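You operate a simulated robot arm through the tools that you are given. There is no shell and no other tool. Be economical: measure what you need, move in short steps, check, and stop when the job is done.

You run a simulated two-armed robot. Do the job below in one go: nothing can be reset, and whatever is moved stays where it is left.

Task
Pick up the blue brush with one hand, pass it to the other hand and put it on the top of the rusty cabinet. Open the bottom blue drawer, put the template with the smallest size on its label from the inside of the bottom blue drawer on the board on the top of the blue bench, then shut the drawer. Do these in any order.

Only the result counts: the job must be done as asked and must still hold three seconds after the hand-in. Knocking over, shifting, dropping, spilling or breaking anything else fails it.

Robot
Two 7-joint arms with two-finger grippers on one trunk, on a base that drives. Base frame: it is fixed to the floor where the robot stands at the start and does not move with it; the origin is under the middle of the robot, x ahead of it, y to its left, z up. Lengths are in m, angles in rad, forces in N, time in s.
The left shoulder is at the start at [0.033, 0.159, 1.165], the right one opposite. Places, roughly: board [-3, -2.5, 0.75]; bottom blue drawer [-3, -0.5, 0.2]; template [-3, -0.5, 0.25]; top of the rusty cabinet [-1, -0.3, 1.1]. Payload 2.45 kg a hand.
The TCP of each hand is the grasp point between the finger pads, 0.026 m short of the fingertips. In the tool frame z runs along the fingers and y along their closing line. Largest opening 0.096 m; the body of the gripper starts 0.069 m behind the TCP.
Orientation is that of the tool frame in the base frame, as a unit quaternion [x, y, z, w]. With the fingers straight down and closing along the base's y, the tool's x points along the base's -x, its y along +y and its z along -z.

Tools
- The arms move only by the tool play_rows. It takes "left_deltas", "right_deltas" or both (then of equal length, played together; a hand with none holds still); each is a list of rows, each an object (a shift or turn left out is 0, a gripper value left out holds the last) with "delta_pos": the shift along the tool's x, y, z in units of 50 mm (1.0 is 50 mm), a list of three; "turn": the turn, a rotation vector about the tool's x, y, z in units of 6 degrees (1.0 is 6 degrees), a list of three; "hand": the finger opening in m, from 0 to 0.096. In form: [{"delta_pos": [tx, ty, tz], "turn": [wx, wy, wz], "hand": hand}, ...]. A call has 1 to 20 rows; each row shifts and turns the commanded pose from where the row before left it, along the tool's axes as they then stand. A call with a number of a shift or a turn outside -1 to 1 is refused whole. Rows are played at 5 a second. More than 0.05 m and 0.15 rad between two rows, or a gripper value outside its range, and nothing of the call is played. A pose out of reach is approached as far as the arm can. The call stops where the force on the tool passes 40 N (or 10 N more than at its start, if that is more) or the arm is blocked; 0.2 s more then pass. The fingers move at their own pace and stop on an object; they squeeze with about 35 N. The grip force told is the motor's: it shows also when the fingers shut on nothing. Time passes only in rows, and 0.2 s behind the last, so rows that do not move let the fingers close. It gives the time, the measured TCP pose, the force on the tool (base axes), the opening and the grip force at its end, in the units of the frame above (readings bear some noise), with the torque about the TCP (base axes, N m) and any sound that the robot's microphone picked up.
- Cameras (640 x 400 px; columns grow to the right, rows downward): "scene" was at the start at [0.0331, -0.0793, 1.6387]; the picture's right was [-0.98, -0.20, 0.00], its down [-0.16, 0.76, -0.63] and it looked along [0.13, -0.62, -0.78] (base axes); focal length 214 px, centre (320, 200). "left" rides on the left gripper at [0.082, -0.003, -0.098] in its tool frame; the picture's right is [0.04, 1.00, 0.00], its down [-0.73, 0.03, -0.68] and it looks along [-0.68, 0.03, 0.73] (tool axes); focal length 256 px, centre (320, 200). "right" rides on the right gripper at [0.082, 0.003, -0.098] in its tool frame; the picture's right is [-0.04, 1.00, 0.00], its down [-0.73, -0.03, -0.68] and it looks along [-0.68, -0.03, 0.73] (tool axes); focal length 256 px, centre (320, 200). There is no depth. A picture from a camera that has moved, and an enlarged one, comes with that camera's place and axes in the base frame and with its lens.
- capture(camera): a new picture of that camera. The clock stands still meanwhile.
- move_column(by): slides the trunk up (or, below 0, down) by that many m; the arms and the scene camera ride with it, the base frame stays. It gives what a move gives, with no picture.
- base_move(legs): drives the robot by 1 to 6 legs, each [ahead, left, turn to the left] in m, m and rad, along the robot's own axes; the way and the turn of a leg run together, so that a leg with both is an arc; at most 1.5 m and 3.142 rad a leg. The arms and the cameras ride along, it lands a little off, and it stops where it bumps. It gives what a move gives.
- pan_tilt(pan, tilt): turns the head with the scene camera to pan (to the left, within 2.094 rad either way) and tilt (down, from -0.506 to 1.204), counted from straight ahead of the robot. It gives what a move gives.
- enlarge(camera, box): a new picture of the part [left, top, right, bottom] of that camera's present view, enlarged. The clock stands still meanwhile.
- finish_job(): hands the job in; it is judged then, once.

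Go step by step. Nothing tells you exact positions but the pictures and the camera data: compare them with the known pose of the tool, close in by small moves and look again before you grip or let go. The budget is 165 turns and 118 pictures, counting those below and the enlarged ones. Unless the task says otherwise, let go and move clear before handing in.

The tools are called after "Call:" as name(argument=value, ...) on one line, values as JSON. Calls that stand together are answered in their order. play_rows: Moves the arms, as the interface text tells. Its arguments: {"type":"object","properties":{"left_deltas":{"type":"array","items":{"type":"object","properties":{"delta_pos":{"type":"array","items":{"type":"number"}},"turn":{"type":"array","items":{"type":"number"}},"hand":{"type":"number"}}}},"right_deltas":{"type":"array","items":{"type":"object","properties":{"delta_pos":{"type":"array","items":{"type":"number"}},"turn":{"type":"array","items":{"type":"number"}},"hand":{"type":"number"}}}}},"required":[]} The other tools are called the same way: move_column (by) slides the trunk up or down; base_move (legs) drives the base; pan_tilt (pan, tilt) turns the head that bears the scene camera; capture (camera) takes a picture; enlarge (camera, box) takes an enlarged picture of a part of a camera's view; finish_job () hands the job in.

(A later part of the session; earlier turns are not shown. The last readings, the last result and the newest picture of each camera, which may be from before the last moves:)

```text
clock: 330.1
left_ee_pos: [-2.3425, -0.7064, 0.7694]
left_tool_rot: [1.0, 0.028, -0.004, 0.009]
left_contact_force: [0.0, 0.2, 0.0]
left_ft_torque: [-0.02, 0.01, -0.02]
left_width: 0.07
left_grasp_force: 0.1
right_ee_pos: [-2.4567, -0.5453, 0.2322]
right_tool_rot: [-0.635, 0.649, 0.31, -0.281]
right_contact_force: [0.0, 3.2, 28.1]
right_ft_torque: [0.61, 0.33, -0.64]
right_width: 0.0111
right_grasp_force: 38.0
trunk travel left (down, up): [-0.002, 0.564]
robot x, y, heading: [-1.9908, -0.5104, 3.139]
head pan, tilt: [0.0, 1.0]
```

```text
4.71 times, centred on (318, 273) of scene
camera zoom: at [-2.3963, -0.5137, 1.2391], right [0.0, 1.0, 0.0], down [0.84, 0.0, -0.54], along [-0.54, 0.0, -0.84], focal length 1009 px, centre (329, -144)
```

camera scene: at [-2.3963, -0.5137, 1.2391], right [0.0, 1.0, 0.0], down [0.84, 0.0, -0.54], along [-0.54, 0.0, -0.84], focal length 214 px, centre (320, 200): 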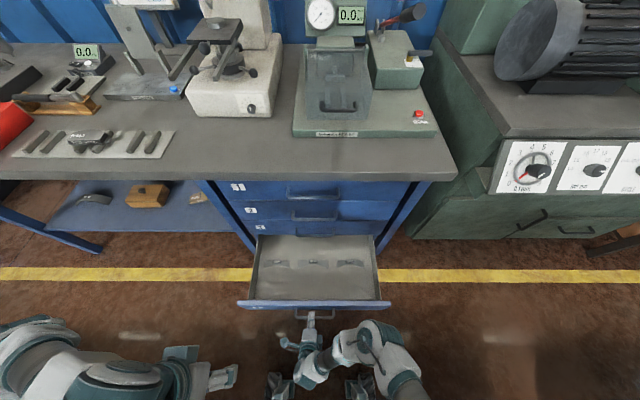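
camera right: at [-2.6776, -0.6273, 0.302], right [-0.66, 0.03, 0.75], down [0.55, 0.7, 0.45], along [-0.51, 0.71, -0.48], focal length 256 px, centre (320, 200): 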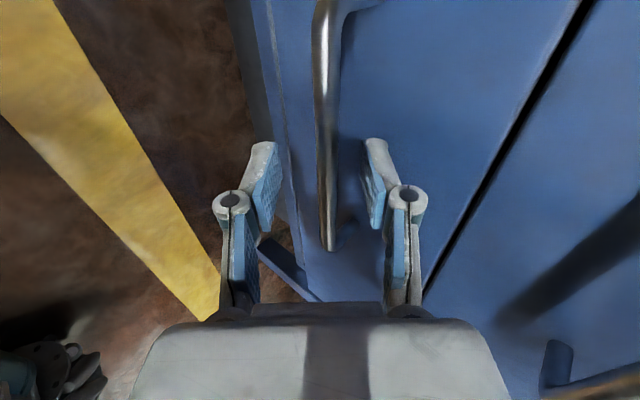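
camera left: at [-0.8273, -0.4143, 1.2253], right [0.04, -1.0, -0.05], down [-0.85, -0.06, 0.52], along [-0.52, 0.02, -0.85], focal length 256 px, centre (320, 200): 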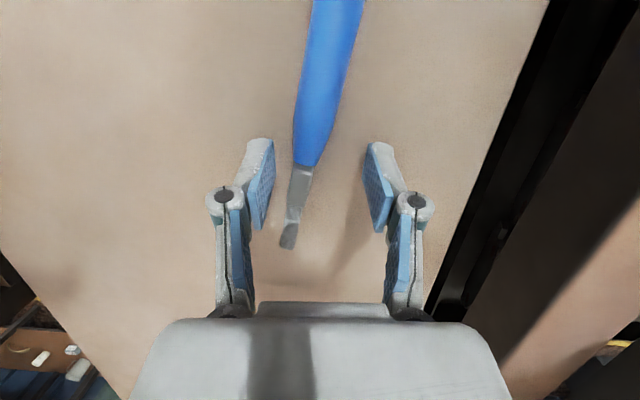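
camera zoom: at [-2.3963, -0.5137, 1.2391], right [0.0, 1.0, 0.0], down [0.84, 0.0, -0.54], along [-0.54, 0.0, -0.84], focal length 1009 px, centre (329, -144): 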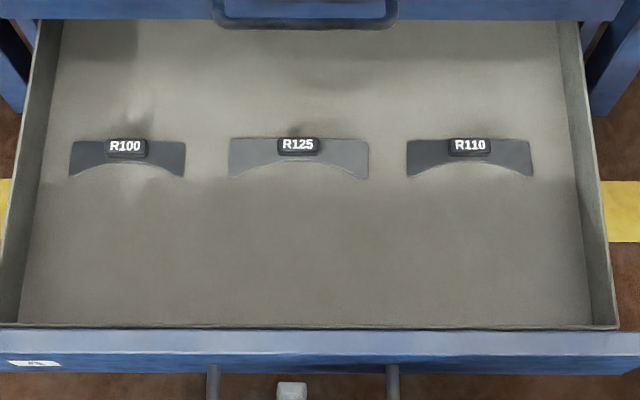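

The smallest is R100, on the left, at about (-2.70, -0.72). Release the handle and retract the right hand up and aside.

Call:
play_rows(right_deltas=[{"hand": 0.05}, {}, {"delta_pos": [0, 0, -0.8]}, {"delta_pos": [0, 0, -0.9]}, {"delta_pos": [-0.3, 0.3, -0.9]}, {"delta_pos": [-0.4, 0.6, -0.5]}, {"delta_pos": [-0.4, 0.6, -0.5]}, {"delta_pos": [-0.4, 0.6, -0.5]}, {"delta_pos": [-0.4, 0.6, -0.5]}, {"delta_pos": [-0.4, 0.6, -0.5]}, {"delta_pos": [-0.4, 0.6, -0.5]}, {}])

Call:
play_rows(left_deltas=[{"delta_pos": [0, 0, 0.8]}, {"delta_pos": [0, 0, 0.8]}, {"delta_pos": [-0.3, 0, 0.8]}, {"delta_pos": [-0.3, 0, 0.8], "hand": 0.08}, {"delta_pos": [-0.3, 0, 0.8]}, {}])

Call:
capture(camera="scene")

```text
clock: 332.7
left_ee_pos: [-2.3393, -0.7066, 0.7709]
left_tool_rot: [1.0, 0.028, -0.004, 0.009]
left_contact_force: [-0.1, 0.9, 0.7]
left_ft_torque: [0.0, 0.01, 0.02]
left_width: 0.0701
left_grasp_force: 0.0
right_ee_pos: [-2.3847, -0.4601, 0.539]
right_tool_rot: [-0.634, 0.651, 0.31, -0.281]
right_contact_force: [0.2, -0.1, -0.8]
right_ft_torque: [0.01, -0.01, 0.01]
right_width: 0.0499
right_grasp_force: 0.1
right hand out of reach, approached as far as the arm can: row 10, 11
trunk travel left (down, up): [-0.002, 0.564]
robot x, y, heading: [-1.9928, -0.5138, 3.141]
head pan, tilt: [0.0, 1.0]
```

```text
clock: 334.1
left_ee_pos: [-2.4192, -0.7077, 0.5851]
left_tool_rot: [1.0, 0.028, -0.006, 0.01]
left_contact_force: [0.4, -0.2, -0.3]
left_ft_torque: [0.02, 0.0, -0.01]
left_width: 0.08
left_grasp_force: 0.1
left hand out of reach, approached as far as the arm can: row 1, 2
right_ee_pos: [-2.3836, -0.4608, 0.5396]
right_tool_rot: [-0.635, 0.649, 0.31, -0.281]
right_contact_force: [-0.3, -0.6, 0.1]
right_ft_torque: [0.01, -0.01, 0.01]
right_width: 0.05
right_grasp_force: 0.1
trunk travel left (down, up): [-0.002, 0.564]
robot x, y, heading: [-1.994, -0.5139, 3.139]
head pan, tilt: [0.0, 1.0]
```

```text
16 pictures are left
camera scene: at [-2.4002, -0.5137, 1.2377], right [0.0, 1.0, 0.0], down [0.84, 0.0, -0.53], along [-0.53, 0.0, -0.84], focal length 214 px, centre (320, 200)
```

scene: 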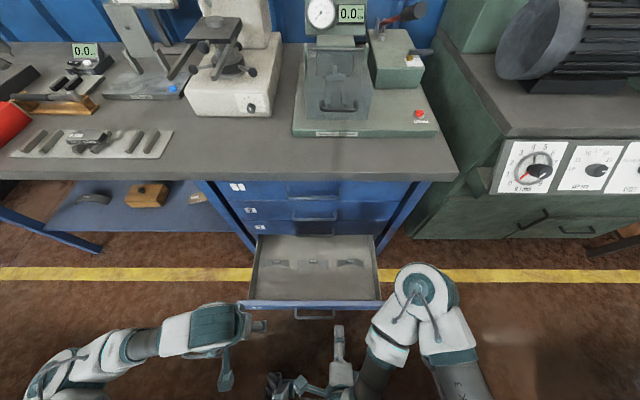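

Drive forward 0.15 and pitch the left hand forward while lowering toward the drawer.

Call:
base_move(legs=[[0.15, 0, 0]])

Call:
play_rows(left_deltas=[{"turn": [0, -1, 0]}, {"turn": [0, -1, 0]}, {"turn": [0, -1, 0]}, {"turn": [0, -1, 0]}, {"delta_pos": [0.4, 0, 0.85]}, {"delta_pos": [0.3, 0, 0.85]}, {"delta_pos": [0.2, 0, 0.85]}, {"delta_pos": [0.1, 0, 0.85]}, {}])

Call:
capture(camera="left")

```text
clock: 335.5
left_ee_pos: [-2.5719, -0.7095, 0.5849]
left_tool_rot: [1.0, 0.029, -0.005, 0.01]
left_contact_force: [0.5, -0.1, 0.0]
left_ft_torque: [0.04, 0.02, 0.0]
left_width: 0.0802
left_grasp_force: 0.1
right_ee_pos: [-2.5367, -0.461, 0.537]
right_tool_rot: [-0.636, 0.648, 0.31, -0.281]
right_contact_force: [-0.9, -0.4, 0.2]
right_ft_torque: [0.02, 0.02, -0.01]
right_width: 0.0497
right_grasp_force: 0.0
trunk travel left (down, up): [-0.002, 0.564]
robot x, y, heading: [-2.1409, -0.5129, 3.145]
head pan, tilt: [0.0, 1.0]
```

```text
clock: 337.5
left_ee_pos: [-2.6391, -0.7052, 0.4049]
left_tool_rot: [0.976, 0.026, -0.216, 0.016]
left_contact_force: [0.5, -0.7, -0.1]
left_ft_torque: [-0.01, -0.02, 0.01]
left_width: 0.08
left_grasp_force: 0.0
left hand out of reach, approached as far as the arm can: row 2, 3, 4
right_ee_pos: [-2.5333, -0.4619, 0.5432]
right_tool_rot: [-0.634, 0.648, 0.312, -0.284]
right_contact_force: [-0.1, -0.5, -0.2]
right_ft_torque: [0.0, -0.02, 0.0]
right_width: 0.0502
right_grasp_force: 0.0
trunk travel left (down, up): [-0.002, 0.564]
robot x, y, heading: [-2.1433, -0.5122, 3.135]
head pan, tilt: [0.0, 1.0]
```

```text
15 pictures are left
camera left: at [-2.5246, -0.6934, 0.4586], right [0.09, -1.0, 0.0], down [-0.38, -0.03, 0.93], along [-0.92, -0.09, -0.38], focal length 256 px, centre (320, 200)
```

left: 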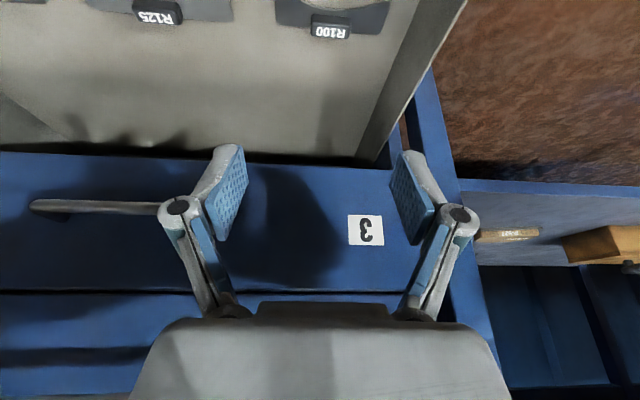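

R100's tab is ahead-below at about (-2.71, -0.724, ~0.18). Continue lowering.

Call:
play_rows(left_deltas=[{"turn": [0, -1, 0]}, {"delta_pos": [0.45, 0, 0.8]}, {"delta_pos": [0.45, 0, 0.8]}, {"delta_pos": [0.45, 0, 0.8]}, {}])

```text
clock: 338.7
left_ee_pos: [-2.6356, -0.6997, 0.2934]
left_tool_rot: [0.966, 0.025, -0.254, 0.032]
left_contact_force: [-0.6, 0.8, -0.2]
left_ft_torque: [0.01, -0.02, 0.03]
left_width: 0.0803
left_grasp_force: 0.1
left hand out of reach, approached as far as the arm can: row 3, 4
right_ee_pos: [-2.5322, -0.461, 0.5406]
right_tool_rot: [-0.635, 0.647, 0.312, -0.284]
right_contact_force: [1.0, -0.4, -0.3]
right_ft_torque: [0.01, -0.04, -0.01]
right_width: 0.05
right_grasp_force: 0.0
trunk travel left (down, up): [-0.002, 0.564]
robot x, y, heading: [-2.1391, -0.5097, 3.14]
head pan, tilt: [0.0, 1.0]
```

Call:
play_rows(left_deltas=[{"turn": [0, -1, 0]}, {"turn": [0, -1, 0]}, {"delta_pos": [0.6, 0, 0.7]}, {"delta_pos": [0.6, 0, 0.7]}, {"delta_pos": [0.6, 0, 0.7]}, {}])

Call:
capture(camera="scene")

```text
clock: 339.6
left_ee_pos: [-2.6593, -0.6622, 0.2725]
left_tool_rot: [0.953, 0.019, -0.3, 0.044]
left_contact_force: [-0.5, -5.1, 33.5]
left_ft_torque: [0.18, -4.38, -0.77]
left_width: 0.0801
left_grasp_force: 0.1
left hand out of reach, approached as far as the arm can: row 1, 2, 3, 4
right_ee_pos: [-2.5291, -0.4601, 0.5432]
right_tool_rot: [-0.635, 0.647, 0.312, -0.286]
right_contact_force: [-0.2, 0.3, -0.6]
right_ft_torque: [-0.02, -0.03, 0.01]
right_width: 0.0503
right_grasp_force: 0.0
trunk travel left (down, up): [-0.002, 0.564]
robot x, y, heading: [-2.1411, -0.5101, -3.143]
head pan, tilt: [0.0, 1.0]
stopped in row 4 (left hand): the force on the tool passed its limit at 190 N (the readings are from after the stop); the commanded pose is now the measured one
```

```text
14 pictures are left
camera scene: at [-2.5503, -0.5125, 1.2385], right [0.0, 1.0, 0.0], down [0.84, 0.0, -0.54], along [-0.54, 0.0, -0.84], focal length 214 px, centre (320, 200)
```

scene: 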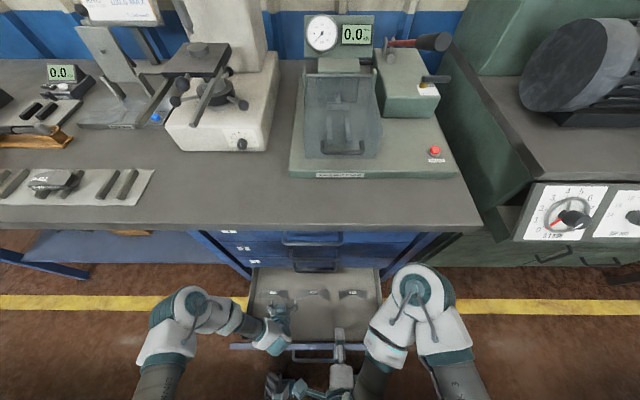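

The hand met the drawer's front rim. I'll lift out, back off, and get the left arm into its stretched posture in free space first.

Call:
play_rows(left_deltas=[{"delta_pos": [-0.3, 0, -0.7]}, {"delta_pos": [-0.3, 0, -0.8]}, {"delta_pos": [-0.3, 0, -0.8]}, {}])

Call:
base_move(legs=[[-0.38, 0, 0]])

Call:
play_rows(left_deltas=[{"delta_pos": [0, 0.8, 0]}, {"delta_pos": [0, 0.8, 0]}, {"delta_pos": [0, 0.8, 0]}, {"delta_pos": [0, 0.8, 0]}, {"delta_pos": [0, 0.8, 0]}, {"delta_pos": [0.5, 0, 0.75]}, {"delta_pos": [0.5, 0, 0.75]}, {"delta_pos": [0.5, 0, 0.75]}, {"delta_pos": [0.5, 0, 0.75]}, {}])

Call:
play_rows(left_deltas=[{"delta_pos": [0.5, 0, 0.75]}, {"delta_pos": [0.5, 0, 0.75]}, {}])

```text
clock: 340.6
left_ee_pos: [-2.6297, -0.6513, 0.3895]
left_tool_rot: [0.953, 0.02, -0.298, 0.044]
left_contact_force: [-0.3, 0.4, 0.7]
left_ft_torque: [0.02, 0.03, -0.02]
left_width: 0.08
left_grasp_force: 0.1
right_ee_pos: [-2.53, -0.4609, 0.5423]
right_tool_rot: [-0.635, 0.646, 0.313, -0.285]
right_contact_force: [0.0, -0.3, 0.5]
right_ft_torque: [-0.01, -0.01, -0.04]
right_width: 0.0503
right_grasp_force: 0.1
trunk travel left (down, up): [-0.002, 0.564]
robot x, y, heading: [-2.1427, -0.5145, -3.139]
head pan, tilt: [0.0, 1.0]
```

```text
clock: 343.0
left_ee_pos: [-2.2412, -0.6498, 0.3884]
left_tool_rot: [0.953, 0.017, -0.299, 0.041]
left_contact_force: [-0.5, 0.7, 0.1]
left_ft_torque: [-0.01, -0.02, -0.02]
left_width: 0.0801
left_grasp_force: 0.0
right_ee_pos: [-2.142, -0.4602, 0.5433]
right_tool_rot: [-0.633, 0.648, 0.315, -0.283]
right_contact_force: [0.1, -0.2, -0.3]
right_ft_torque: [-0.01, 0.01, 0.01]
right_width: 0.0499
right_grasp_force: 0.1
trunk travel left (down, up): [-0.002, 0.564]
robot x, y, heading: [-1.7576, -0.511, 3.135]
head pan, tilt: [0.0, 1.0]
```

```text
clock: 345.2
left_ee_pos: [-2.2703, -0.8099, 0.4458]
left_tool_rot: [0.954, 0.018, -0.298, 0.043]
left_contact_force: [0.4, -0.3, -0.2]
left_ft_torque: [-0.02, -0.03, 0.01]
left_width: 0.0803
left_grasp_force: 0.1
left hand out of reach, approached as far as the arm can: row 2, 3, 4, 5, 6, 7, 8, 9
right_ee_pos: [-2.1393, -0.4597, 0.5456]
right_tool_rot: [-0.632, 0.647, 0.315, -0.286]
right_contact_force: [0.2, 0.3, 0.9]
right_ft_torque: [0.02, 0.0, -0.01]
right_width: 0.0497
right_grasp_force: 0.1
trunk travel left (down, up): [-0.002, 0.564]
robot x, y, heading: [-1.7546, -0.5101, 3.14]
head pan, tilt: [0.0, 1.0]
```

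```text
clock: 346.0
left_ee_pos: [-2.2704, -0.8089, 0.4455]
left_tool_rot: [0.953, 0.018, -0.299, 0.044]
left_contact_force: [0.6, 0.2, 0.3]
left_ft_torque: [0.01, 0.05, 0.04]
left_width: 0.0797
left_grasp_force: 0.0
left hand out of reach, approached as far as the arm can: row 1, 2
right_ee_pos: [-2.1398, -0.46, 0.5458]
right_tool_rot: [-0.631, 0.648, 0.316, -0.286]
right_contact_force: [0.0, -0.3, 0.1]
right_ft_torque: [-0.01, -0.01, 0.01]
right_width: 0.05
right_grasp_force: 0.1
trunk travel left (down, up): [-0.002, 0.564]
robot x, y, heading: [-1.7558, -0.5121, 3.138]
head pan, tilt: [0.0, 1.0]
```

Call:
play_rows(left_deltas=[{"turn": [0, 1, 0]}, {"turn": [0, 1, 0]}, {"turn": [0, 1, 0]}, {"turn": [0, 1, 0]}, {"turn": [0, 1, 0]}, {"turn": [0, 1, 0]}, {"delta_pos": [0.8, 0.3, 0]}, {"delta_pos": [0.8, 0.3, 0]}, {"delta_pos": [0.6, 0.3, 0.5]}, {"delta_pos": [0, 0.3, 0.9]}, {"delta_pos": [0, 0.3, 0.9]}, {"delta_pos": [0, 0.3, 0.9]}, {"delta_pos": [0, 0, 0.9]}, {"delta_pos": [0, 0, 0.9]}, {"delta_pos": [0, 0, 0.9]}, {}])

Call:
play_rows(left_deltas=[{"turn": [0, -1, 0]}, {"turn": [0, -1, 0]}, {"turn": [0, -1, 0]}, {"turn": [0, -1, 0]}, {"turn": [0, -1, 0]}, {"turn": [0, -1, 0]}, {"delta_pos": [0.5, 0, 0.8]}, {"delta_pos": [0.5, 0, 0.8]}, {}])

```text
clock: 349.4
left_ee_pos: [-2.1483, -0.9146, 0.1567]
left_tool_rot: [0.999, 0.029, 0.006, 0.035]
left_contact_force: [0.3, -0.4, -0.1]
left_ft_torque: [0.01, -0.02, -0.03]
left_width: 0.0798
left_grasp_force: 0.1
right_ee_pos: [-2.1393, -0.4604, 0.5456]
right_tool_rot: [-0.632, 0.647, 0.315, -0.287]
right_contact_force: [-0.5, 0.9, 0.3]
right_ft_torque: [0.03, -0.04, -0.02]
right_width: 0.0501
right_grasp_force: 0.1
trunk travel left (down, up): [-0.002, 0.564]
robot x, y, heading: [-1.7545, -0.5144, 3.138]
head pan, tilt: [0.0, 1.0]
```

```text
clock: 351.4
left_ee_pos: [-2.1255, -0.9226, 0.0654]
left_tool_rot: [0.988, 0.023, -0.149, 0.038]
left_contact_force: [1.4, 0.0, -0.1]
left_ft_torque: [0.0, -0.01, -0.03]
left_width: 0.0803
left_grasp_force: 0.1
left hand out of reach, approached as far as the arm can: row 4, 5, 6
right_ee_pos: [-2.1394, -0.4595, 0.5461]
right_tool_rot: [-0.632, 0.647, 0.315, -0.286]
right_contact_force: [0.3, 0.0, 0.2]
right_ft_torque: [-0.04, -0.02, 0.0]
right_width: 0.05
right_grasp_force: 0.1
trunk travel left (down, up): [-0.002, 0.564]
robot x, y, heading: [-1.7547, -0.5118, 3.14]
head pan, tilt: [0.0, 1.0]
```

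The left arm is now in the stretched posture (z 0.065 reached). Raise it, then drive to the drawer offset to the right.

Call:
play_rows(left_deltas=[{"delta_pos": [-0.28, 0, -0.93]}, {"delta_pos": [-0.28, 0, -0.93]}, {"delta_pos": [-0.28, 0, -0.93]}, {"delta_pos": [-0.28, 0, -0.93]}, {"delta_pos": [-0.28, 0, -0.93]}, {"delta_pos": [-0.28, 0, -0.93]}, {}])

Call:
base_move(legs=[[0, -0.2, 0], [0.42, 0, 0]])

Call:
play_rows(left_deltas=[{"delta_pos": [-0.9, 0, 0.25]}, {"delta_pos": [-0.9, 0, 0.25]}, {"delta_pos": [-0.8, 0, 0.2]}, {}])

Call:
capture(camera="left")

```text
clock: 353.0
left_ee_pos: [-2.1227, -0.9009, 0.359]
left_tool_rot: [0.988, 0.024, -0.148, 0.039]
left_contact_force: [-0.3, -0.1, -0.1]
left_ft_torque: [0.0, -0.04, 0.01]
left_width: 0.0798
left_grasp_force: 0.1
right_ee_pos: [-2.1393, -0.4611, 0.5448]
right_tool_rot: [-0.632, 0.647, 0.316, -0.286]
right_contact_force: [-0.9, 0.9, -0.9]
right_ft_torque: [0.0, -0.01, 0.0]
right_width: 0.0499
right_grasp_force: 0.0
trunk travel left (down, up): [-0.002, 0.564]
robot x, y, heading: [-1.7508, -0.5137, 3.135]
head pan, tilt: [0.0, 1.0]
```

```text
clock: 356.8
left_ee_pos: [-2.5413, -0.7029, 0.3576]
left_tool_rot: [0.988, 0.024, -0.149, 0.038]
left_contact_force: [0.6, 0.1, -0.4]
left_ft_torque: [0.03, 0.01, 0.0]
left_width: 0.0802
left_grasp_force: 0.1
right_ee_pos: [-2.5591, -0.2643, 0.5454]
right_tool_rot: [-0.633, 0.646, 0.316, -0.286]
right_contact_force: [-0.8, 0.7, -0.8]
right_ft_torque: [0.03, 0.0, 0.01]
right_width: 0.0499
right_grasp_force: 0.0
trunk travel left (down, up): [-0.002, 0.564]
robot x, y, heading: [-2.1724, -0.315, 3.147]
head pan, tilt: [0.0, 1.0]
```

```text
clock: 357.8
left_ee_pos: [-2.6741, -0.7102, 0.367]
left_tool_rot: [0.988, 0.023, -0.151, 0.039]
left_contact_force: [-0.7, 0.3, -0.3]
left_ft_torque: [0.0, 0.03, 0.02]
left_width: 0.0799
left_grasp_force: 0.1
right_ee_pos: [-2.5565, -0.2628, 0.5473]
right_tool_rot: [-0.632, 0.646, 0.317, -0.288]
right_contact_force: [0.0, -0.6, 0.6]
right_ft_torque: [0.04, 0.01, -0.03]
right_width: 0.0497
right_grasp_force: 0.2
trunk travel left (down, up): [-0.002, 0.564]
robot x, y, heading: [-2.1753, -0.3155, 3.14]
head pan, tilt: [0.0, 1.0]
```

```text
13 pictures are left
camera left: at [-2.5687, -0.6952, 0.436], right [0.1, -0.99, 0.06], down [-0.5, 0.0, 0.87], along [-0.86, -0.11, -0.49], focal length 256 px, centre (320, 200)
```

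left: 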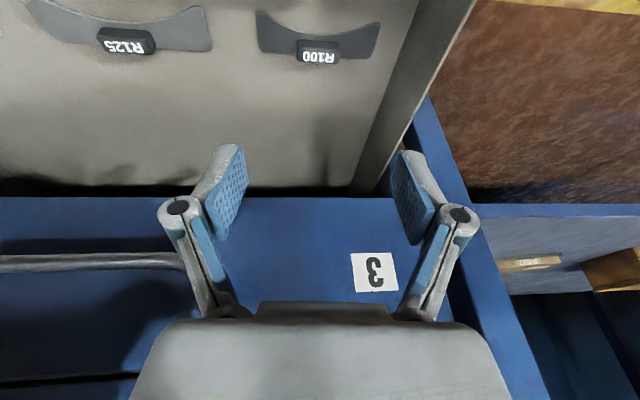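

R100's tab is at about (-2.707, -0.720, 0.19). Lower most of the way and look again.

Call:
play_rows(left_deltas=[{"delta_pos": [0.1, 0.07, 0.8]}, {"delta_pos": [0.1, 0.07, 0.8]}, {"delta_pos": [0.1, 0.06, 0.8]}, {}])

Call:
capture(camera="left")

```text
clock: 358.8
left_ee_pos: [-2.6948, -0.7295, 0.2502]
left_tool_rot: [0.987, 0.024, -0.152, 0.039]
left_contact_force: [0.2, -0.3, -0.9]
left_ft_torque: [-0.01, 0.01, 0.0]
left_width: 0.0799
left_grasp_force: 0.0
right_ee_pos: [-2.5551, -0.2622, 0.5471]
right_tool_rot: [-0.632, 0.646, 0.317, -0.288]
right_contact_force: [1.0, -0.9, -0.6]
right_ft_torque: [-0.01, 0.0, 0.0]
right_width: 0.05
right_grasp_force: 0.1
trunk travel left (down, up): [-0.002, 0.564]
robot x, y, heading: [-2.1727, -0.3138, 3.14]
head pan, tilt: [0.0, 1.0]
```

```text
12 pictures are left
camera left: at [-2.5884, -0.7157, 0.3179], right [0.1, -0.99, 0.06], down [-0.5, 0.0, 0.87], along [-0.86, -0.11, -0.49], focal length 256 px, centre (320, 200)
```

left: 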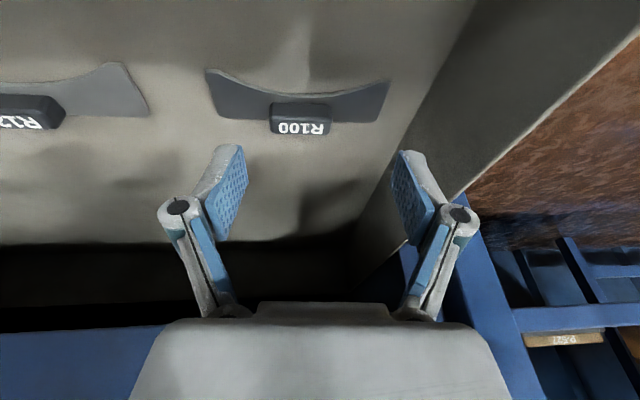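

Call:
play_rows(left_deltas=[{"delta_pos": [0.03, -0.13, 0.55]}, {"delta_pos": [0.02, -0.13, 0.55]}, {}])

Call:
capture(camera="left")

```text
clock: 359.6
left_ee_pos: [-2.7098, -0.7204, 0.195]
left_tool_rot: [0.987, 0.025, -0.152, 0.04]
left_contact_force: [0.1, 0.5, 0.0]
left_ft_torque: [0.03, 0.0, 0.0]
left_width: 0.0802
left_grasp_force: 0.1
right_ee_pos: [-2.5556, -0.2629, 0.548]
right_tool_rot: [-0.632, 0.646, 0.317, -0.288]
right_contact_force: [0.4, -0.4, 0.5]
right_ft_torque: [0.01, -0.01, -0.01]
right_width: 0.05
right_grasp_force: 0.1
trunk travel left (down, up): [-0.002, 0.564]
robot x, y, heading: [-2.1734, -0.3145, 3.146]
head pan, tilt: [0.0, 1.0]
```

```text
11 pictures are left
camera left: at [-2.6032, -0.7067, 0.2631], right [0.1, -0.99, 0.06], down [-0.5, 0.0, 0.87], along [-0.86, -0.11, -0.49], focal length 256 px, centre (320, 200)
```

left: 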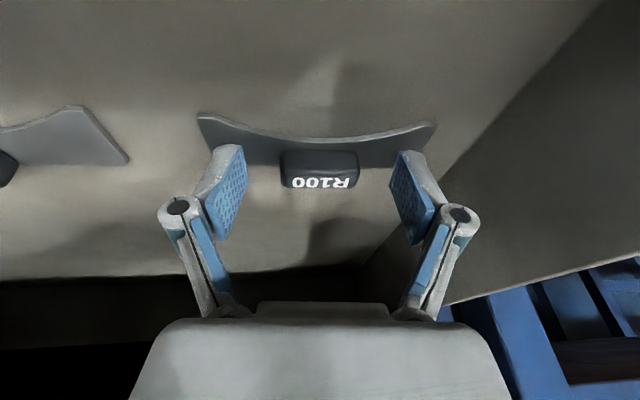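

Tab is centred between the pads. Lower 6 mm and close.

Call:
play_rows(left_deltas=[{"delta_pos": [0.02, 0, 0.13]}, {}, {"hand": 0.0}, {}, {}, {}])

Call:
capture(camera="left")

```text
clock: 360.6
left_ee_pos: [-2.7187, -0.7275, 0.1979]
left_tool_rot: [0.986, 0.027, -0.161, 0.042]
left_contact_force: [0.1, 0.5, 22.0]
left_ft_torque: [0.4, -0.31, -0.29]
left_width: 0.0438
left_grasp_force: 35.1
right_ee_pos: [-2.5535, -0.262, 0.5483]
right_tool_rot: [-0.633, 0.646, 0.315, -0.289]
right_contact_force: [-0.6, 0.3, -0.3]
right_ft_torque: [0.04, -0.03, 0.02]
right_width: 0.0499
right_grasp_force: 0.1
trunk travel left (down, up): [-0.002, 0.564]
robot x, y, heading: [-2.1709, -0.3171, 3.141]
head pan, tilt: [0.0, 1.0]
stopped in row 4 (left hand): the force on the tool passed its limit at 44 N (the readings are from after the stop); the commanded pose is now the measured one
```

```text
10 pictures are left
camera left: at [-2.6106, -0.7116, 0.2636], right [0.1, -0.99, 0.06], down [-0.48, 0.0, 0.88], along [-0.87, -0.12, -0.47], focal length 256 px, centre (320, 200)
```

left: 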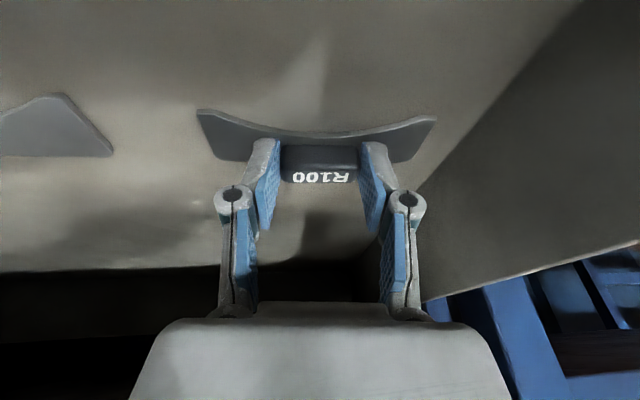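

Gripped at 0.044 m on the tab. Lift slowly and check.

Call:
play_rows(left_deltas=[{"delta_pos": [-0.06, 0, -0.2]}, {"delta_pos": [-0.1, 0, -0.3]}, {"delta_pos": [-0.12, 0, -0.4]}, {"delta_pos": [-0.12, 0, -0.4]}, {"delta_pos": [-0.2, 0, -0.7]}, {"delta_pos": [-0.2, 0, -0.7]}, {"delta_pos": [-0.2, 0, -0.7]}, {}])

Call:
capture(camera="left")

```text
clock: 362.4
left_ee_pos: [-2.7077, -0.7126, 0.3729]
left_tool_rot: [0.986, 0.026, -0.158, 0.043]
left_contact_force: [-0.4, 0.4, -0.7]
left_ft_torque: [0.0, -0.04, 0.04]
left_width: 0.0433
left_grasp_force: 35.1
right_ee_pos: [-2.555, -0.2641, 0.5481]
right_tool_rot: [-0.632, 0.647, 0.315, -0.288]
right_contact_force: [0.1, 0.2, -0.6]
right_ft_torque: [0.02, -0.02, 0.01]
right_width: 0.0501
right_grasp_force: 0.1
trunk travel left (down, up): [-0.002, 0.564]
robot x, y, heading: [-2.1767, -0.312, 3.141]
head pan, tilt: [0.0, 1.0]
```

```text
9 pictures are left
camera left: at [-2.6014, -0.6974, 0.4384], right [0.1, -0.99, 0.06], down [-0.49, 0.0, 0.87], along [-0.87, -0.12, -0.48], focal length 256 px, centre (320, 200)
```

left: 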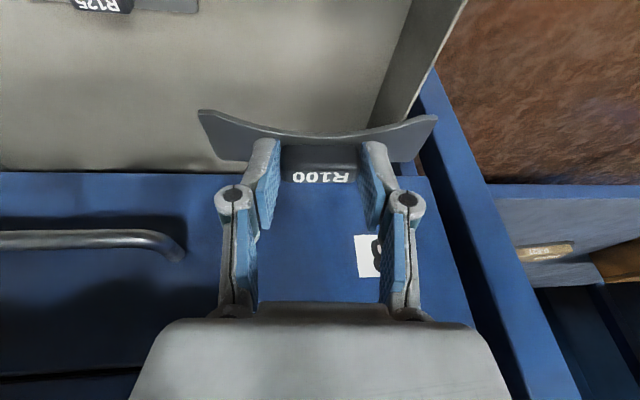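

R100 is held. Now back off and close the drawer with the right hand; left goes higher for safety.

Call:
play_rows(left_deltas=[{"delta_pos": [-0.2, 0, -0.8]}, {"delta_pos": [-0.2, 0, -0.8]}, {"delta_pos": [-0.2, 0, -0.8]}, {}])

Call:
base_move(legs=[[-0.3, 0, 0], [0, 0.2, 0]])

Call:
play_rows(right_deltas=[{"delta_pos": [0.3, -0.6, 0.5], "hand": 0.0}, {"delta_pos": [0.3, -0.6, 0.5]}, {"delta_pos": [0.3, -0.6, 0.5]}, {"delta_pos": [0.3, -0.6, 0.5]}, {"delta_pos": [0.3, -0.6, 0.5]}, {"delta_pos": [0.3, -0.6, 0.5]}, {"delta_pos": [0, -0.6, 0.5]}, {"delta_pos": [0, -0.6, 0.5]}, {}])

Call:
capture(camera="scene")

```text
clock: 363.4
left_ee_pos: [-2.7003, -0.7036, 0.4939]
left_tool_rot: [0.986, 0.026, -0.157, 0.043]
left_contact_force: [0.0, -0.3, -1.2]
left_ft_torque: [-0.03, -0.03, 0.03]
left_width: 0.0434
left_grasp_force: 34.6
right_ee_pos: [-2.5533, -0.2626, 0.5472]
right_tool_rot: [-0.632, 0.647, 0.315, -0.289]
right_contact_force: [0.2, 0.8, -0.7]
right_ft_torque: [0.02, 0.02, -0.01]
right_width: 0.05
right_grasp_force: 0.0
trunk travel left (down, up): [-0.002, 0.564]
robot x, y, heading: [-2.1735, -0.3115, 3.141]
head pan, tilt: [0.0, 1.0]
```

```text
clock: 366.6
left_ee_pos: [-2.3988, -0.8984, 0.4959]
left_tool_rot: [0.986, 0.025, -0.158, 0.045]
left_contact_force: [-0.6, 0.5, -0.8]
left_ft_torque: [-0.02, 0.0, 0.02]
left_width: 0.0432
left_grasp_force: 34.4
right_ee_pos: [-2.2501, -0.4575, 0.5475]
right_tool_rot: [-0.629, 0.649, 0.314, -0.29]
right_contact_force: [0.2, 1.5, 0.1]
right_ft_torque: [-0.03, 0.02, 0.02]
right_width: 0.0499
right_grasp_force: 0.1
trunk travel left (down, up): [-0.002, 0.564]
robot x, y, heading: [-1.869, -0.5115, 3.136]
head pan, tilt: [0.0, 1.0]
```

```text
clock: 368.6
left_ee_pos: [-2.3962, -0.8997, 0.4965]
left_tool_rot: [0.986, 0.024, -0.161, 0.044]
left_contact_force: [-0.7, 0.6, -0.6]
left_ft_torque: [0.01, -0.01, 0.01]
left_width: 0.0435
left_grasp_force: 34.5
right_ee_pos: [-2.2634, -0.5572, 0.2519]
right_tool_rot: [-0.628, 0.652, 0.317, -0.284]
right_contact_force: [0.4, -0.1, 0.0]
right_ft_torque: [0.0, 0.03, 0.01]
right_width: 0.0001
right_grasp_force: 28.5
right hand out of reach, approached as far as the arm can: row 8
trunk travel left (down, up): [-0.002, 0.564]
robot x, y, heading: [-1.8689, -0.5146, 3.138]
head pan, tilt: [0.0, 1.0]
```

```text
8 pictures are left
camera scene: at [-2.2795, -0.5161, 1.2377], right [0.01, 1.0, 0.0], down [0.84, 0.0, -0.54], along [-0.54, 0.01, -0.84], focal length 214 px, centre (320, 200)
```

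scene: 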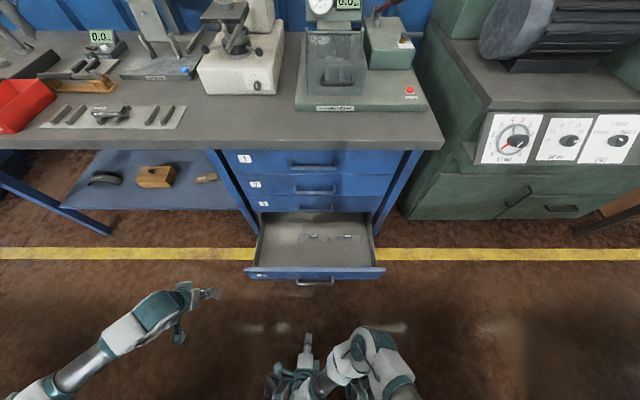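

Retract the left hand a little so it stays clear of the bench, and set the right fist at the panel height above the handle bar.

Call:
play_rows(left_deltas=[{"delta_pos": [0.7, 0, -0.2]}, {"delta_pos": [0.7, 0, -0.2]}, {"delta_pos": [0.7, 0, -0.2]}, {"delta_pos": [0.7, 0, -0.2]}, {"delta_pos": [0.7, 0, -0.2]}, {}], right_deltas=[{"delta_pos": [0, 0.5, 0.2]}, {"delta_pos": [0, 0.5, 0.3]}, {"delta_pos": [0, 0.4, 0.2]}, {}, {}, {}])

```text
clock: 370.0
left_ee_pos: [-2.2334, -0.902, 0.4711]
left_tool_rot: [0.986, 0.025, -0.16, 0.044]
left_contact_force: [0.8, 1.0, -0.7]
left_ft_torque: [0.01, -0.06, 0.0]
left_width: 0.0432
left_grasp_force: 35.5
left hand out of reach, approached as far as the arm can: row 4, 5
right_ee_pos: [-2.332, -0.5538, 0.2859]
right_tool_rot: [-0.629, 0.648, 0.317, -0.29]
right_contact_force: [0.1, -0.4, -0.2]
right_ft_torque: [-0.02, 0.01, 0.0]
right_width: 0.0
right_grasp_force: 28.5
trunk travel left (down, up): [-0.002, 0.564]
robot x, y, heading: [-1.8706, -0.5131, 3.133]
head pan, tilt: [0.0, 1.0]
```

Now push the drawer shut by driving forward.

Call:
base_move(legs=[[0.15, 0, 0], [0.15, 0, 0], [0.1, 0, 0]])

Call:
capture(camera="scene")

```text
clock: 373.1
left_ee_pos: [-2.6341, -0.9008, 0.4717]
left_tool_rot: [0.986, 0.025, -0.159, 0.043]
left_contact_force: [0.3, -0.3, -1.1]
left_ft_torque: [0.03, 0.0, 0.0]
left_width: 0.0433
left_grasp_force: 35.4
right_ee_pos: [-2.7348, -0.5536, 0.2847]
right_tool_rot: [-0.63, 0.647, 0.317, -0.291]
right_contact_force: [0.6, 0.2, 0.2]
right_ft_torque: [-0.02, 0.0, -0.01]
right_width: 0.0003
right_grasp_force: 28.8
trunk travel left (down, up): [-0.002, 0.564]
robot x, y, heading: [-2.2721, -0.5149, 3.14]
head pan, tilt: [0.0, 1.0]
```

```text
7 pictures are left
camera scene: at [-2.6814, -0.5144, 1.2374], right [0.0, 1.0, 0.0], down [0.85, 0.0, -0.53], along [-0.53, 0.0, -0.85], focal length 214 px, centre (320, 200)
```

scene: 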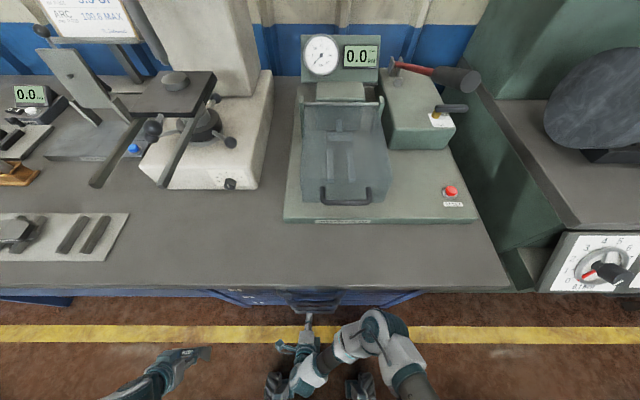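

Push the last few centimetres until it stops.

Call:
base_move(legs=[[0.03, 0, 0]])

Call:
base_move(legs=[[0.03, 0, 0]])

Call:
capture(camera="right")

```text
clock: 373.9
left_ee_pos: [-2.6625, -0.8985, 0.4733]
left_tool_rot: [0.985, 0.025, -0.163, 0.044]
left_contact_force: [-0.9, 0.1, -0.3]
left_ft_torque: [0.01, -0.01, 0.02]
left_width: 0.0434
left_grasp_force: 35.5
right_ee_pos: [-2.7633, -0.5522, 0.2878]
right_tool_rot: [-0.629, 0.646, 0.317, -0.293]
right_contact_force: [0.2, -0.4, -0.2]
right_ft_torque: [0.0, 0.0, -0.03]
right_width: 0.0
right_grasp_force: 28.8
trunk travel left (down, up): [-0.002, 0.564]
robot x, y, heading: [-2.3, -0.5106, 3.137]
head pan, tilt: [0.0, 1.0]
```

```text
clock: 374.9
left_ee_pos: [-2.6823, -0.9049, 0.4797]
left_tool_rot: [0.983, 0.029, -0.17, 0.056]
left_contact_force: [-0.8, 0.3, -0.8]
left_ft_torque: [-0.02, 0.02, -0.02]
left_width: 0.0433
left_grasp_force: 35.2
right_ee_pos: [-2.7733, -0.5525, 0.2924]
right_tool_rot: [-0.629, 0.647, 0.313, -0.296]
right_contact_force: [-0.6, 0.2, -0.6]
right_ft_torque: [0.03, 0.0, 0.01]
right_width: 0.0001
right_grasp_force: 28.1
trunk travel left (down, up): [-0.002, 0.564]
robot x, y, heading: [-2.3269, -0.5099, 3.139]
head pan, tilt: [0.0, 1.0]
stopped in leg 1: the force on the tool passed its limit at 59 N (the readings are from after the stop); the commanded pose is now the measured one
```

```text
6 pictures are left
camera right: at [-2.7033, -0.637, 0.3571], right [-0.63, 0.05, 0.78], down [0.57, 0.71, 0.41], along [-0.53, 0.7, -0.47], focal length 256 px, centre (320, 200)
```

right: 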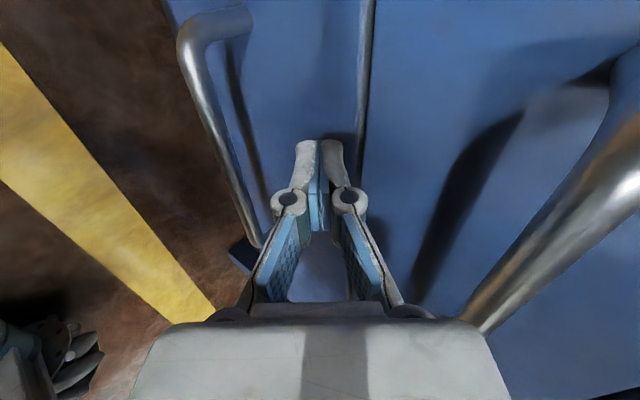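

The drawer is shut. Back off, raise the trunk and drive left along the bench toward the board.

Call:
base_move(legs=[[-0.36, 0, 0]])

Call:
move_column(by=0.38)

Call:
base_move(legs=[[0, 0.9, 0], [0, 0.85, 0]])

Call:
pan_tilt(pan=0.3, tilt=0.7)

Call:
capture(camera="scene")

```text
clock: 377.2
left_ee_pos: [-2.3244, -0.9059, 0.4797]
left_tool_rot: [0.983, 0.028, -0.171, 0.055]
left_contact_force: [-0.7, -0.4, -0.8]
left_ft_torque: [0.0, -0.02, -0.02]
left_width: 0.0434
left_grasp_force: 34.5
right_ee_pos: [-2.4155, -0.5533, 0.2938]
right_tool_rot: [-0.628, 0.647, 0.314, -0.295]
right_contact_force: [0.6, -0.1, 0.0]
right_ft_torque: [0.0, 0.0, -0.01]
right_width: 0.0
right_grasp_force: 28.7
trunk travel left (down, up): [-0.002, 0.564]
robot x, y, heading: [-1.9652, -0.5159, 3.13]
head pan, tilt: [0.0, 1.0]
```

```text
clock: 380.8
left_ee_pos: [-2.3224, -0.9051, 0.8624]
left_tool_rot: [0.983, 0.029, -0.173, 0.056]
left_contact_force: [-0.2, 0.0, -1.4]
left_ft_torque: [0.03, 0.03, 0.0]
left_width: 0.0432
left_grasp_force: 34.8
right_ee_pos: [-2.414, -0.5535, 0.6751]
right_tool_rot: [-0.627, 0.647, 0.315, -0.298]
right_contact_force: [1.1, 0.6, 0.4]
right_ft_torque: [-0.02, 0.02, -0.01]
right_width: 0.0
right_grasp_force: 28.9
trunk travel left (down, up): [-0.382, 0.184]
robot x, y, heading: [-1.961, -0.5159, 3.136]
head pan, tilt: [0.0, 1.0]
```

```text
clock: 389.6
left_ee_pos: [-2.3669, -2.6388, 0.8639]
left_tool_rot: [0.983, 0.017, -0.173, 0.055]
left_contact_force: [-0.7, 0.9, -1.2]
left_ft_torque: [-0.02, -0.01, -0.01]
left_width: 0.0433
left_grasp_force: 34.9
right_ee_pos: [-2.4495, -2.2874, 0.6761]
right_tool_rot: [-0.619, 0.655, 0.318, -0.295]
right_contact_force: [0.2, 0.8, -0.4]
right_ft_torque: [0.0, 0.03, 0.01]
right_width: 0.0
right_grasp_force: 28.9
trunk travel left (down, up): [-0.382, 0.184]
robot x, y, heading: [-1.9982, -2.2562, 3.109]
head pan, tilt: [0.0, 1.0]
```

```text
clock: 390.4
left_ee_pos: [-2.365, -2.6391, 0.8654]
left_tool_rot: [0.983, 0.017, -0.175, 0.055]
left_contact_force: [-1.1, -0.2, -1.0]
left_ft_torque: [-0.02, -0.02, 0.02]
left_width: 0.0434
left_grasp_force: 35.0
right_ee_pos: [-2.4487, -2.284, 0.6757]
right_tool_rot: [-0.619, 0.654, 0.318, -0.296]
right_contact_force: [-0.4, 0.2, -0.2]
right_ft_torque: [-0.01, -0.01, 0.0]
right_width: 0.0
right_grasp_force: 28.7
trunk travel left (down, up): [-0.382, 0.184]
robot x, y, heading: [-2.0019, -2.262, 3.108]
head pan, tilt: [0.3, 0.7]
```

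```text
5 pictures are left
camera scene: at [-2.0821, -2.2892, 1.7025], right [-0.27, 0.96, 0.0], down [0.62, 0.18, -0.76], along [-0.73, -0.2, -0.65], focal length 214 px, centre (320, 200)
```

scene: 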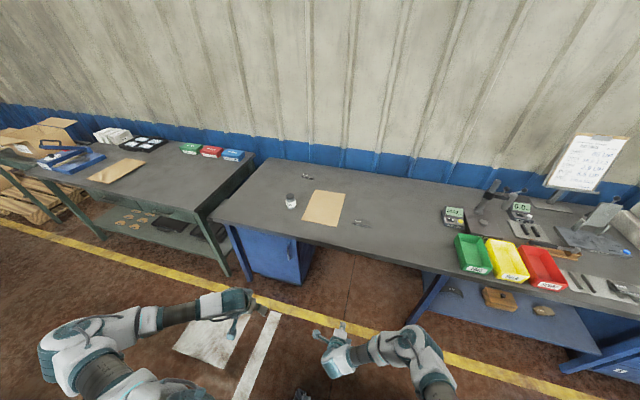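

The board lies at about x -3.27..-2.94, y -2.64..-2.42 on the blue bench. Raise the right hand above bench height, then approach.

Call:
play_rows(right_deltas=[{"delta_pos": [0, 0.6, -0.7]}, {"delta_pos": [0, 0.6, -0.7]}, {"delta_pos": [0, 0.6, -0.7]}, {"delta_pos": [0, 0.6, -0.7]}, {"delta_pos": [0, 0.6, -0.7]}, {"delta_pos": [0, 0.6, -0.7]}, {}])

Call:
base_move(legs=[[0, -0.11, 0.033]])

Call:
play_rows(left_deltas=[{"delta_pos": [0, 0, -0.6]}, {"delta_pos": [-0.8, 0, -0.2]}, {"delta_pos": [-0.8, 0, 0.1]}, {"delta_pos": [-0.8, 0, 0.2]}, {"delta_pos": [-0.6, 0, 0.2]}, {}])

```text
clock: 392.1
left_ee_pos: [-2.3656, -2.6371, 0.8652]
left_tool_rot: [0.983, 0.018, -0.174, 0.056]
left_contact_force: [-0.9, 0.2, -1.0]
left_ft_torque: [-0.01, -0.03, 0.0]
left_width: 0.0431
left_grasp_force: 35.3
right_ee_pos: [-2.398, -2.2868, 0.9484]
right_tool_rot: [-0.619, 0.655, 0.318, -0.296]
right_contact_force: [-0.2, 1.2, 0.0]
right_ft_torque: [0.0, 0.01, 0.0]
right_width: 0.0002
right_grasp_force: 28.8
trunk travel left (down, up): [-0.382, 0.184]
robot x, y, heading: [-1.998, -2.2607, 3.113]
head pan, tilt: [0.3, 0.7]
```

```text
clock: 393.2
left_ee_pos: [-2.3501, -2.58, 0.8509]
left_tool_rot: [0.983, 0.037, -0.172, 0.046]
left_contact_force: [1.4, -1.2, 0.4]
left_ft_torque: [0.1, 0.07, -0.06]
left_width: 0.0432
left_grasp_force: 35.1
right_ee_pos: [-2.3953, -2.2331, 0.9454]
right_tool_rot: [-0.634, 0.639, 0.323, -0.291]
right_contact_force: [0.8, -0.2, 0.7]
right_ft_torque: [-0.04, 0.0, 0.02]
right_width: 0.0
right_grasp_force: 28.4
trunk travel left (down, up): [-0.382, 0.184]
robot x, y, heading: [-1.9954, -2.1541, -3.138]
head pan, tilt: [0.3, 0.7]
```

```text
clock: 394.8
left_ee_pos: [-2.4824, -2.5544, 0.9308]
left_tool_rot: [0.982, 0.035, -0.175, 0.06]
left_contact_force: [0.7, -1.7, -2.0]
left_ft_torque: [0.04, 0.01, -0.02]
left_width: 0.0436
left_grasp_force: 35.6
right_ee_pos: [-2.3907, -2.2012, 0.9501]
right_tool_rot: [-0.628, 0.644, 0.315, -0.303]
right_contact_force: [0.5, -1.0, 0.3]
right_ft_torque: [-0.02, 0.01, -0.02]
right_width: 0.0
right_grasp_force: 28.8
trunk travel left (down, up): [-0.382, 0.184]
robot x, y, heading: [-2.0001, -2.1492, -3.144]
head pan, tilt: [0.3, 0.7]
stopped in row 6 (left hand): the arm was blocked; the commanded pose is now the measured one
```

Call:
base_move(legs=[[0.45, 0, 0]])

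Call:
play_rows(left_deltas=[{}, {}, {}, {}, {}])

Call:
capture(camera="left")

```text
clock: 397.5
left_ee_pos: [-2.9287, -2.5553, 0.9305]
left_tool_rot: [0.982, 0.033, -0.175, 0.059]
left_contact_force: [0.5, -0.6, -0.4]
left_ft_torque: [0.04, 0.04, -0.03]
left_width: 0.0433
left_grasp_force: 34.7
right_ee_pos: [-2.8359, -2.2015, 0.9501]
right_tool_rot: [-0.628, 0.644, 0.316, -0.301]
right_contact_force: [-0.2, -0.6, 0.3]
right_ft_torque: [-0.01, -0.01, -0.03]
right_width: 0.0
right_grasp_force: 28.4
trunk travel left (down, up): [-0.382, 0.184]
robot x, y, heading: [-2.444, -2.1541, 3.141]
head pan, tilt: [0.3, 0.7]
```

```text
clock: 398.7
left_ee_pos: [-2.9268, -2.5632, 0.9287]
left_tool_rot: [0.982, 0.034, -0.175, 0.056]
left_contact_force: [-0.2, 0.0, -0.3]
left_ft_torque: [0.05, 0.01, 0.01]
left_width: 0.0434
left_grasp_force: 35.2
right_ee_pos: [-2.8338, -2.2107, 0.951]
right_tool_rot: [-0.629, 0.643, 0.317, -0.301]
right_contact_force: [-0.5, -0.5, 0.3]
right_ft_torque: [-0.05, 0.01, 0.0]
right_width: 0.0002
right_grasp_force: 28.2
trunk travel left (down, up): [-0.382, 0.184]
robot x, y, heading: [-2.4444, -2.1588, 3.141]
head pan, tilt: [0.3, 0.7]
```

```text
4 pictures are left
camera left: at [-2.8184, -2.5437, 0.9909], right [0.12, -0.99, 0.08], down [-0.45, 0.02, 0.89], along [-0.88, -0.15, -0.44], focal length 256 px, centre (320, 200)
```

left: 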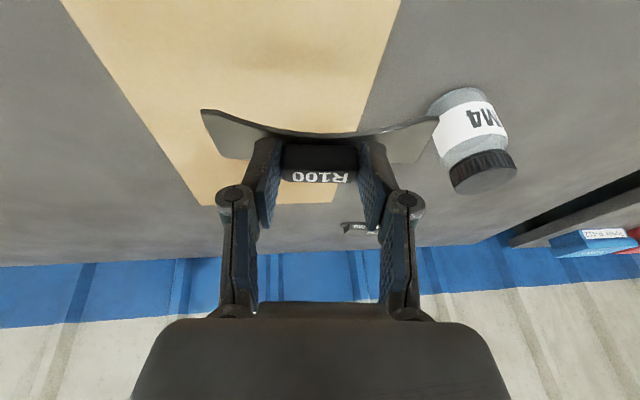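

Board spans y -2.655..-2.38, x to -3.31. Shift to its middle: right 0.045 and ahead 0.11, then settle and lower.

Call:
base_move(legs=[[0.11, -0.045, 0]])

Call:
play_rows(left_deltas=[{}, {}, {}, {}, {}, {}, {}, {}])

Call:
play_rows(left_deltas=[{"delta_pos": [0.15, 0, 0.6]}, {"delta_pos": [0.15, 0, 0.6]}, {"delta_pos": [0.15, 0, 0.6]}, {}, {}])

Call:
capture(camera="left")

```text
clock: 400.0
left_ee_pos: [-3.0351, -2.5132, 0.9302]
left_tool_rot: [0.982, 0.032, -0.176, 0.057]
left_contact_force: [0.4, -0.5, -0.3]
left_ft_torque: [0.01, 0.02, 0.0]
left_width: 0.0432
left_grasp_force: 34.9
right_ee_pos: [-2.9422, -2.1596, 0.9512]
right_tool_rot: [-0.629, 0.643, 0.318, -0.3]
right_contact_force: [0.3, -0.4, 0.1]
right_ft_torque: [-0.01, 0.0, -0.02]
right_width: 0.0
right_grasp_force: 28.6
trunk travel left (down, up): [-0.382, 0.184]
robot x, y, heading: [-2.553, -2.1078, 3.135]
head pan, tilt: [0.3, 0.7]
```

```text
clock: 401.8
left_ee_pos: [-3.0347, -2.5093, 0.9313]
left_tool_rot: [0.982, 0.033, -0.176, 0.06]
left_contact_force: [0.1, -0.1, -1.9]
left_ft_torque: [0.0, 0.0, 0.0]
left_width: 0.0433
left_grasp_force: 34.6
right_ee_pos: [-2.9406, -2.156, 0.9522]
right_tool_rot: [-0.627, 0.643, 0.318, -0.303]
right_contact_force: [0.2, -0.8, 0.2]
right_ft_torque: [-0.01, -0.04, 0.01]
right_width: 0.0
right_grasp_force: 28.6
trunk travel left (down, up): [-0.382, 0.184]
robot x, y, heading: [-2.5547, -2.1082, 3.136]
head pan, tilt: [0.3, 0.7]
```

```text
clock: 403.0
left_ee_pos: [-3.0449, -2.5192, 0.8432]
left_tool_rot: [0.982, 0.033, -0.177, 0.061]
left_contact_force: [0.7, -1.4, 4.7]
left_ft_torque: [0.23, -0.05, 0.02]
left_width: 0.043
left_grasp_force: 35.2
right_ee_pos: [-2.9402, -2.1559, 0.9521]
right_tool_rot: [-0.626, 0.645, 0.317, -0.303]
right_contact_force: [0.0, -0.6, 0.2]
right_ft_torque: [0.0, 0.04, 0.0]
right_width: 0.0002
right_grasp_force: 28.3
trunk travel left (down, up): [-0.382, 0.184]
robot x, y, heading: [-2.551, -2.111, 3.139]
head pan, tilt: [0.3, 0.7]
```

```text
3 pictures are left
camera left: at [-2.9348, -2.5003, 0.9049], right [0.12, -0.99, 0.09], down [-0.45, 0.03, 0.89], along [-0.88, -0.15, -0.44], focal length 256 px, centre (320, 200)
```

left: 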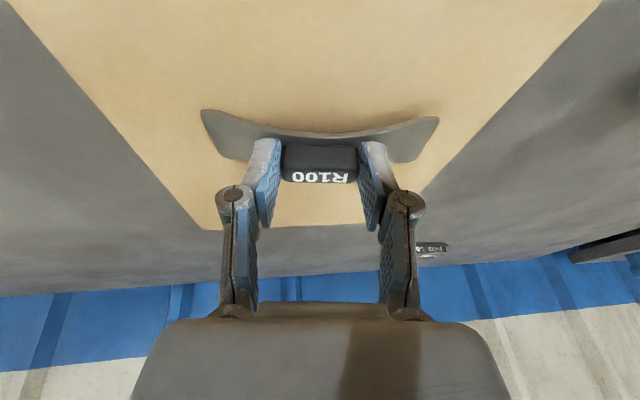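

It is just touching the board. Lower a few millimetres more, check force, then release.

Call:
play_rows(left_deltas=[{"delta_pos": [0.015, 0, 0.06]}, {}])

```text
clock: 403.6
left_ee_pos: [-3.0445, -2.5193, 0.8385]
left_tool_rot: [0.982, 0.032, -0.177, 0.061]
left_contact_force: [-0.8, -0.6, 9.2]
left_ft_torque: [0.54, -0.1, 0.02]
left_width: 0.0432
left_grasp_force: 34.8
right_ee_pos: [-2.9397, -2.1551, 0.9538]
right_tool_rot: [-0.627, 0.644, 0.317, -0.303]
right_contact_force: [0.0, -0.1, -0.5]
right_ft_torque: [-0.04, -0.01, -0.02]
right_width: 0.0001
right_grasp_force: 28.7
trunk travel left (down, up): [-0.382, 0.184]
robot x, y, heading: [-2.5535, -2.1088, 3.136]
head pan, tilt: [0.3, 0.7]
```

One end touches first (slight roll). Level it by one unit of roll, lower, then release.

Call:
play_rows(left_deltas=[{"turn": [0.8, 0, 0]}, {"delta_pos": [0.015, 0, 0.06]}, {}])

Call:
play_rows(left_deltas=[{"delta_pos": [0.015, 0, 0.06]}, {}])

```text
clock: 404.4
left_ee_pos: [-3.0453, -2.5205, 0.8363]
left_tool_rot: [0.984, 0.025, -0.178, 0.019]
left_contact_force: [2.0, -1.6, 9.9]
left_ft_torque: [0.12, -0.22, -0.04]
left_width: 0.0433
left_grasp_force: 34.6
right_ee_pos: [-2.9397, -2.1554, 0.9532]
right_tool_rot: [-0.627, 0.644, 0.318, -0.303]
right_contact_force: [-0.5, 0.5, 0.4]
right_ft_torque: [-0.02, 0.05, 0.02]
right_width: 0.0
right_grasp_force: 28.7
trunk travel left (down, up): [-0.382, 0.184]
robot x, y, heading: [-2.5503, -2.1092, 3.133]
head pan, tilt: [0.3, 0.7]
```

```text
clock: 405.0
left_ee_pos: [-3.045, -2.5204, 0.8354]
left_tool_rot: [0.983, 0.026, -0.181, 0.02]
left_contact_force: [1.4, -2.3, 25.1]
left_ft_torque: [0.28, -0.44, 0.04]
left_width: 0.0435
left_grasp_force: 34.9
right_ee_pos: [-2.9377, -2.154, 0.9526]
right_tool_rot: [-0.627, 0.644, 0.318, -0.303]
right_contact_force: [-0.1, 0.5, -0.2]
right_ft_torque: [-0.01, 0.0, 0.0]
right_width: 0.0
right_grasp_force: 28.3
trunk travel left (down, up): [-0.382, 0.184]
robot x, y, heading: [-2.5514, -2.1132, 3.139]
head pan, tilt: [0.3, 0.7]
```

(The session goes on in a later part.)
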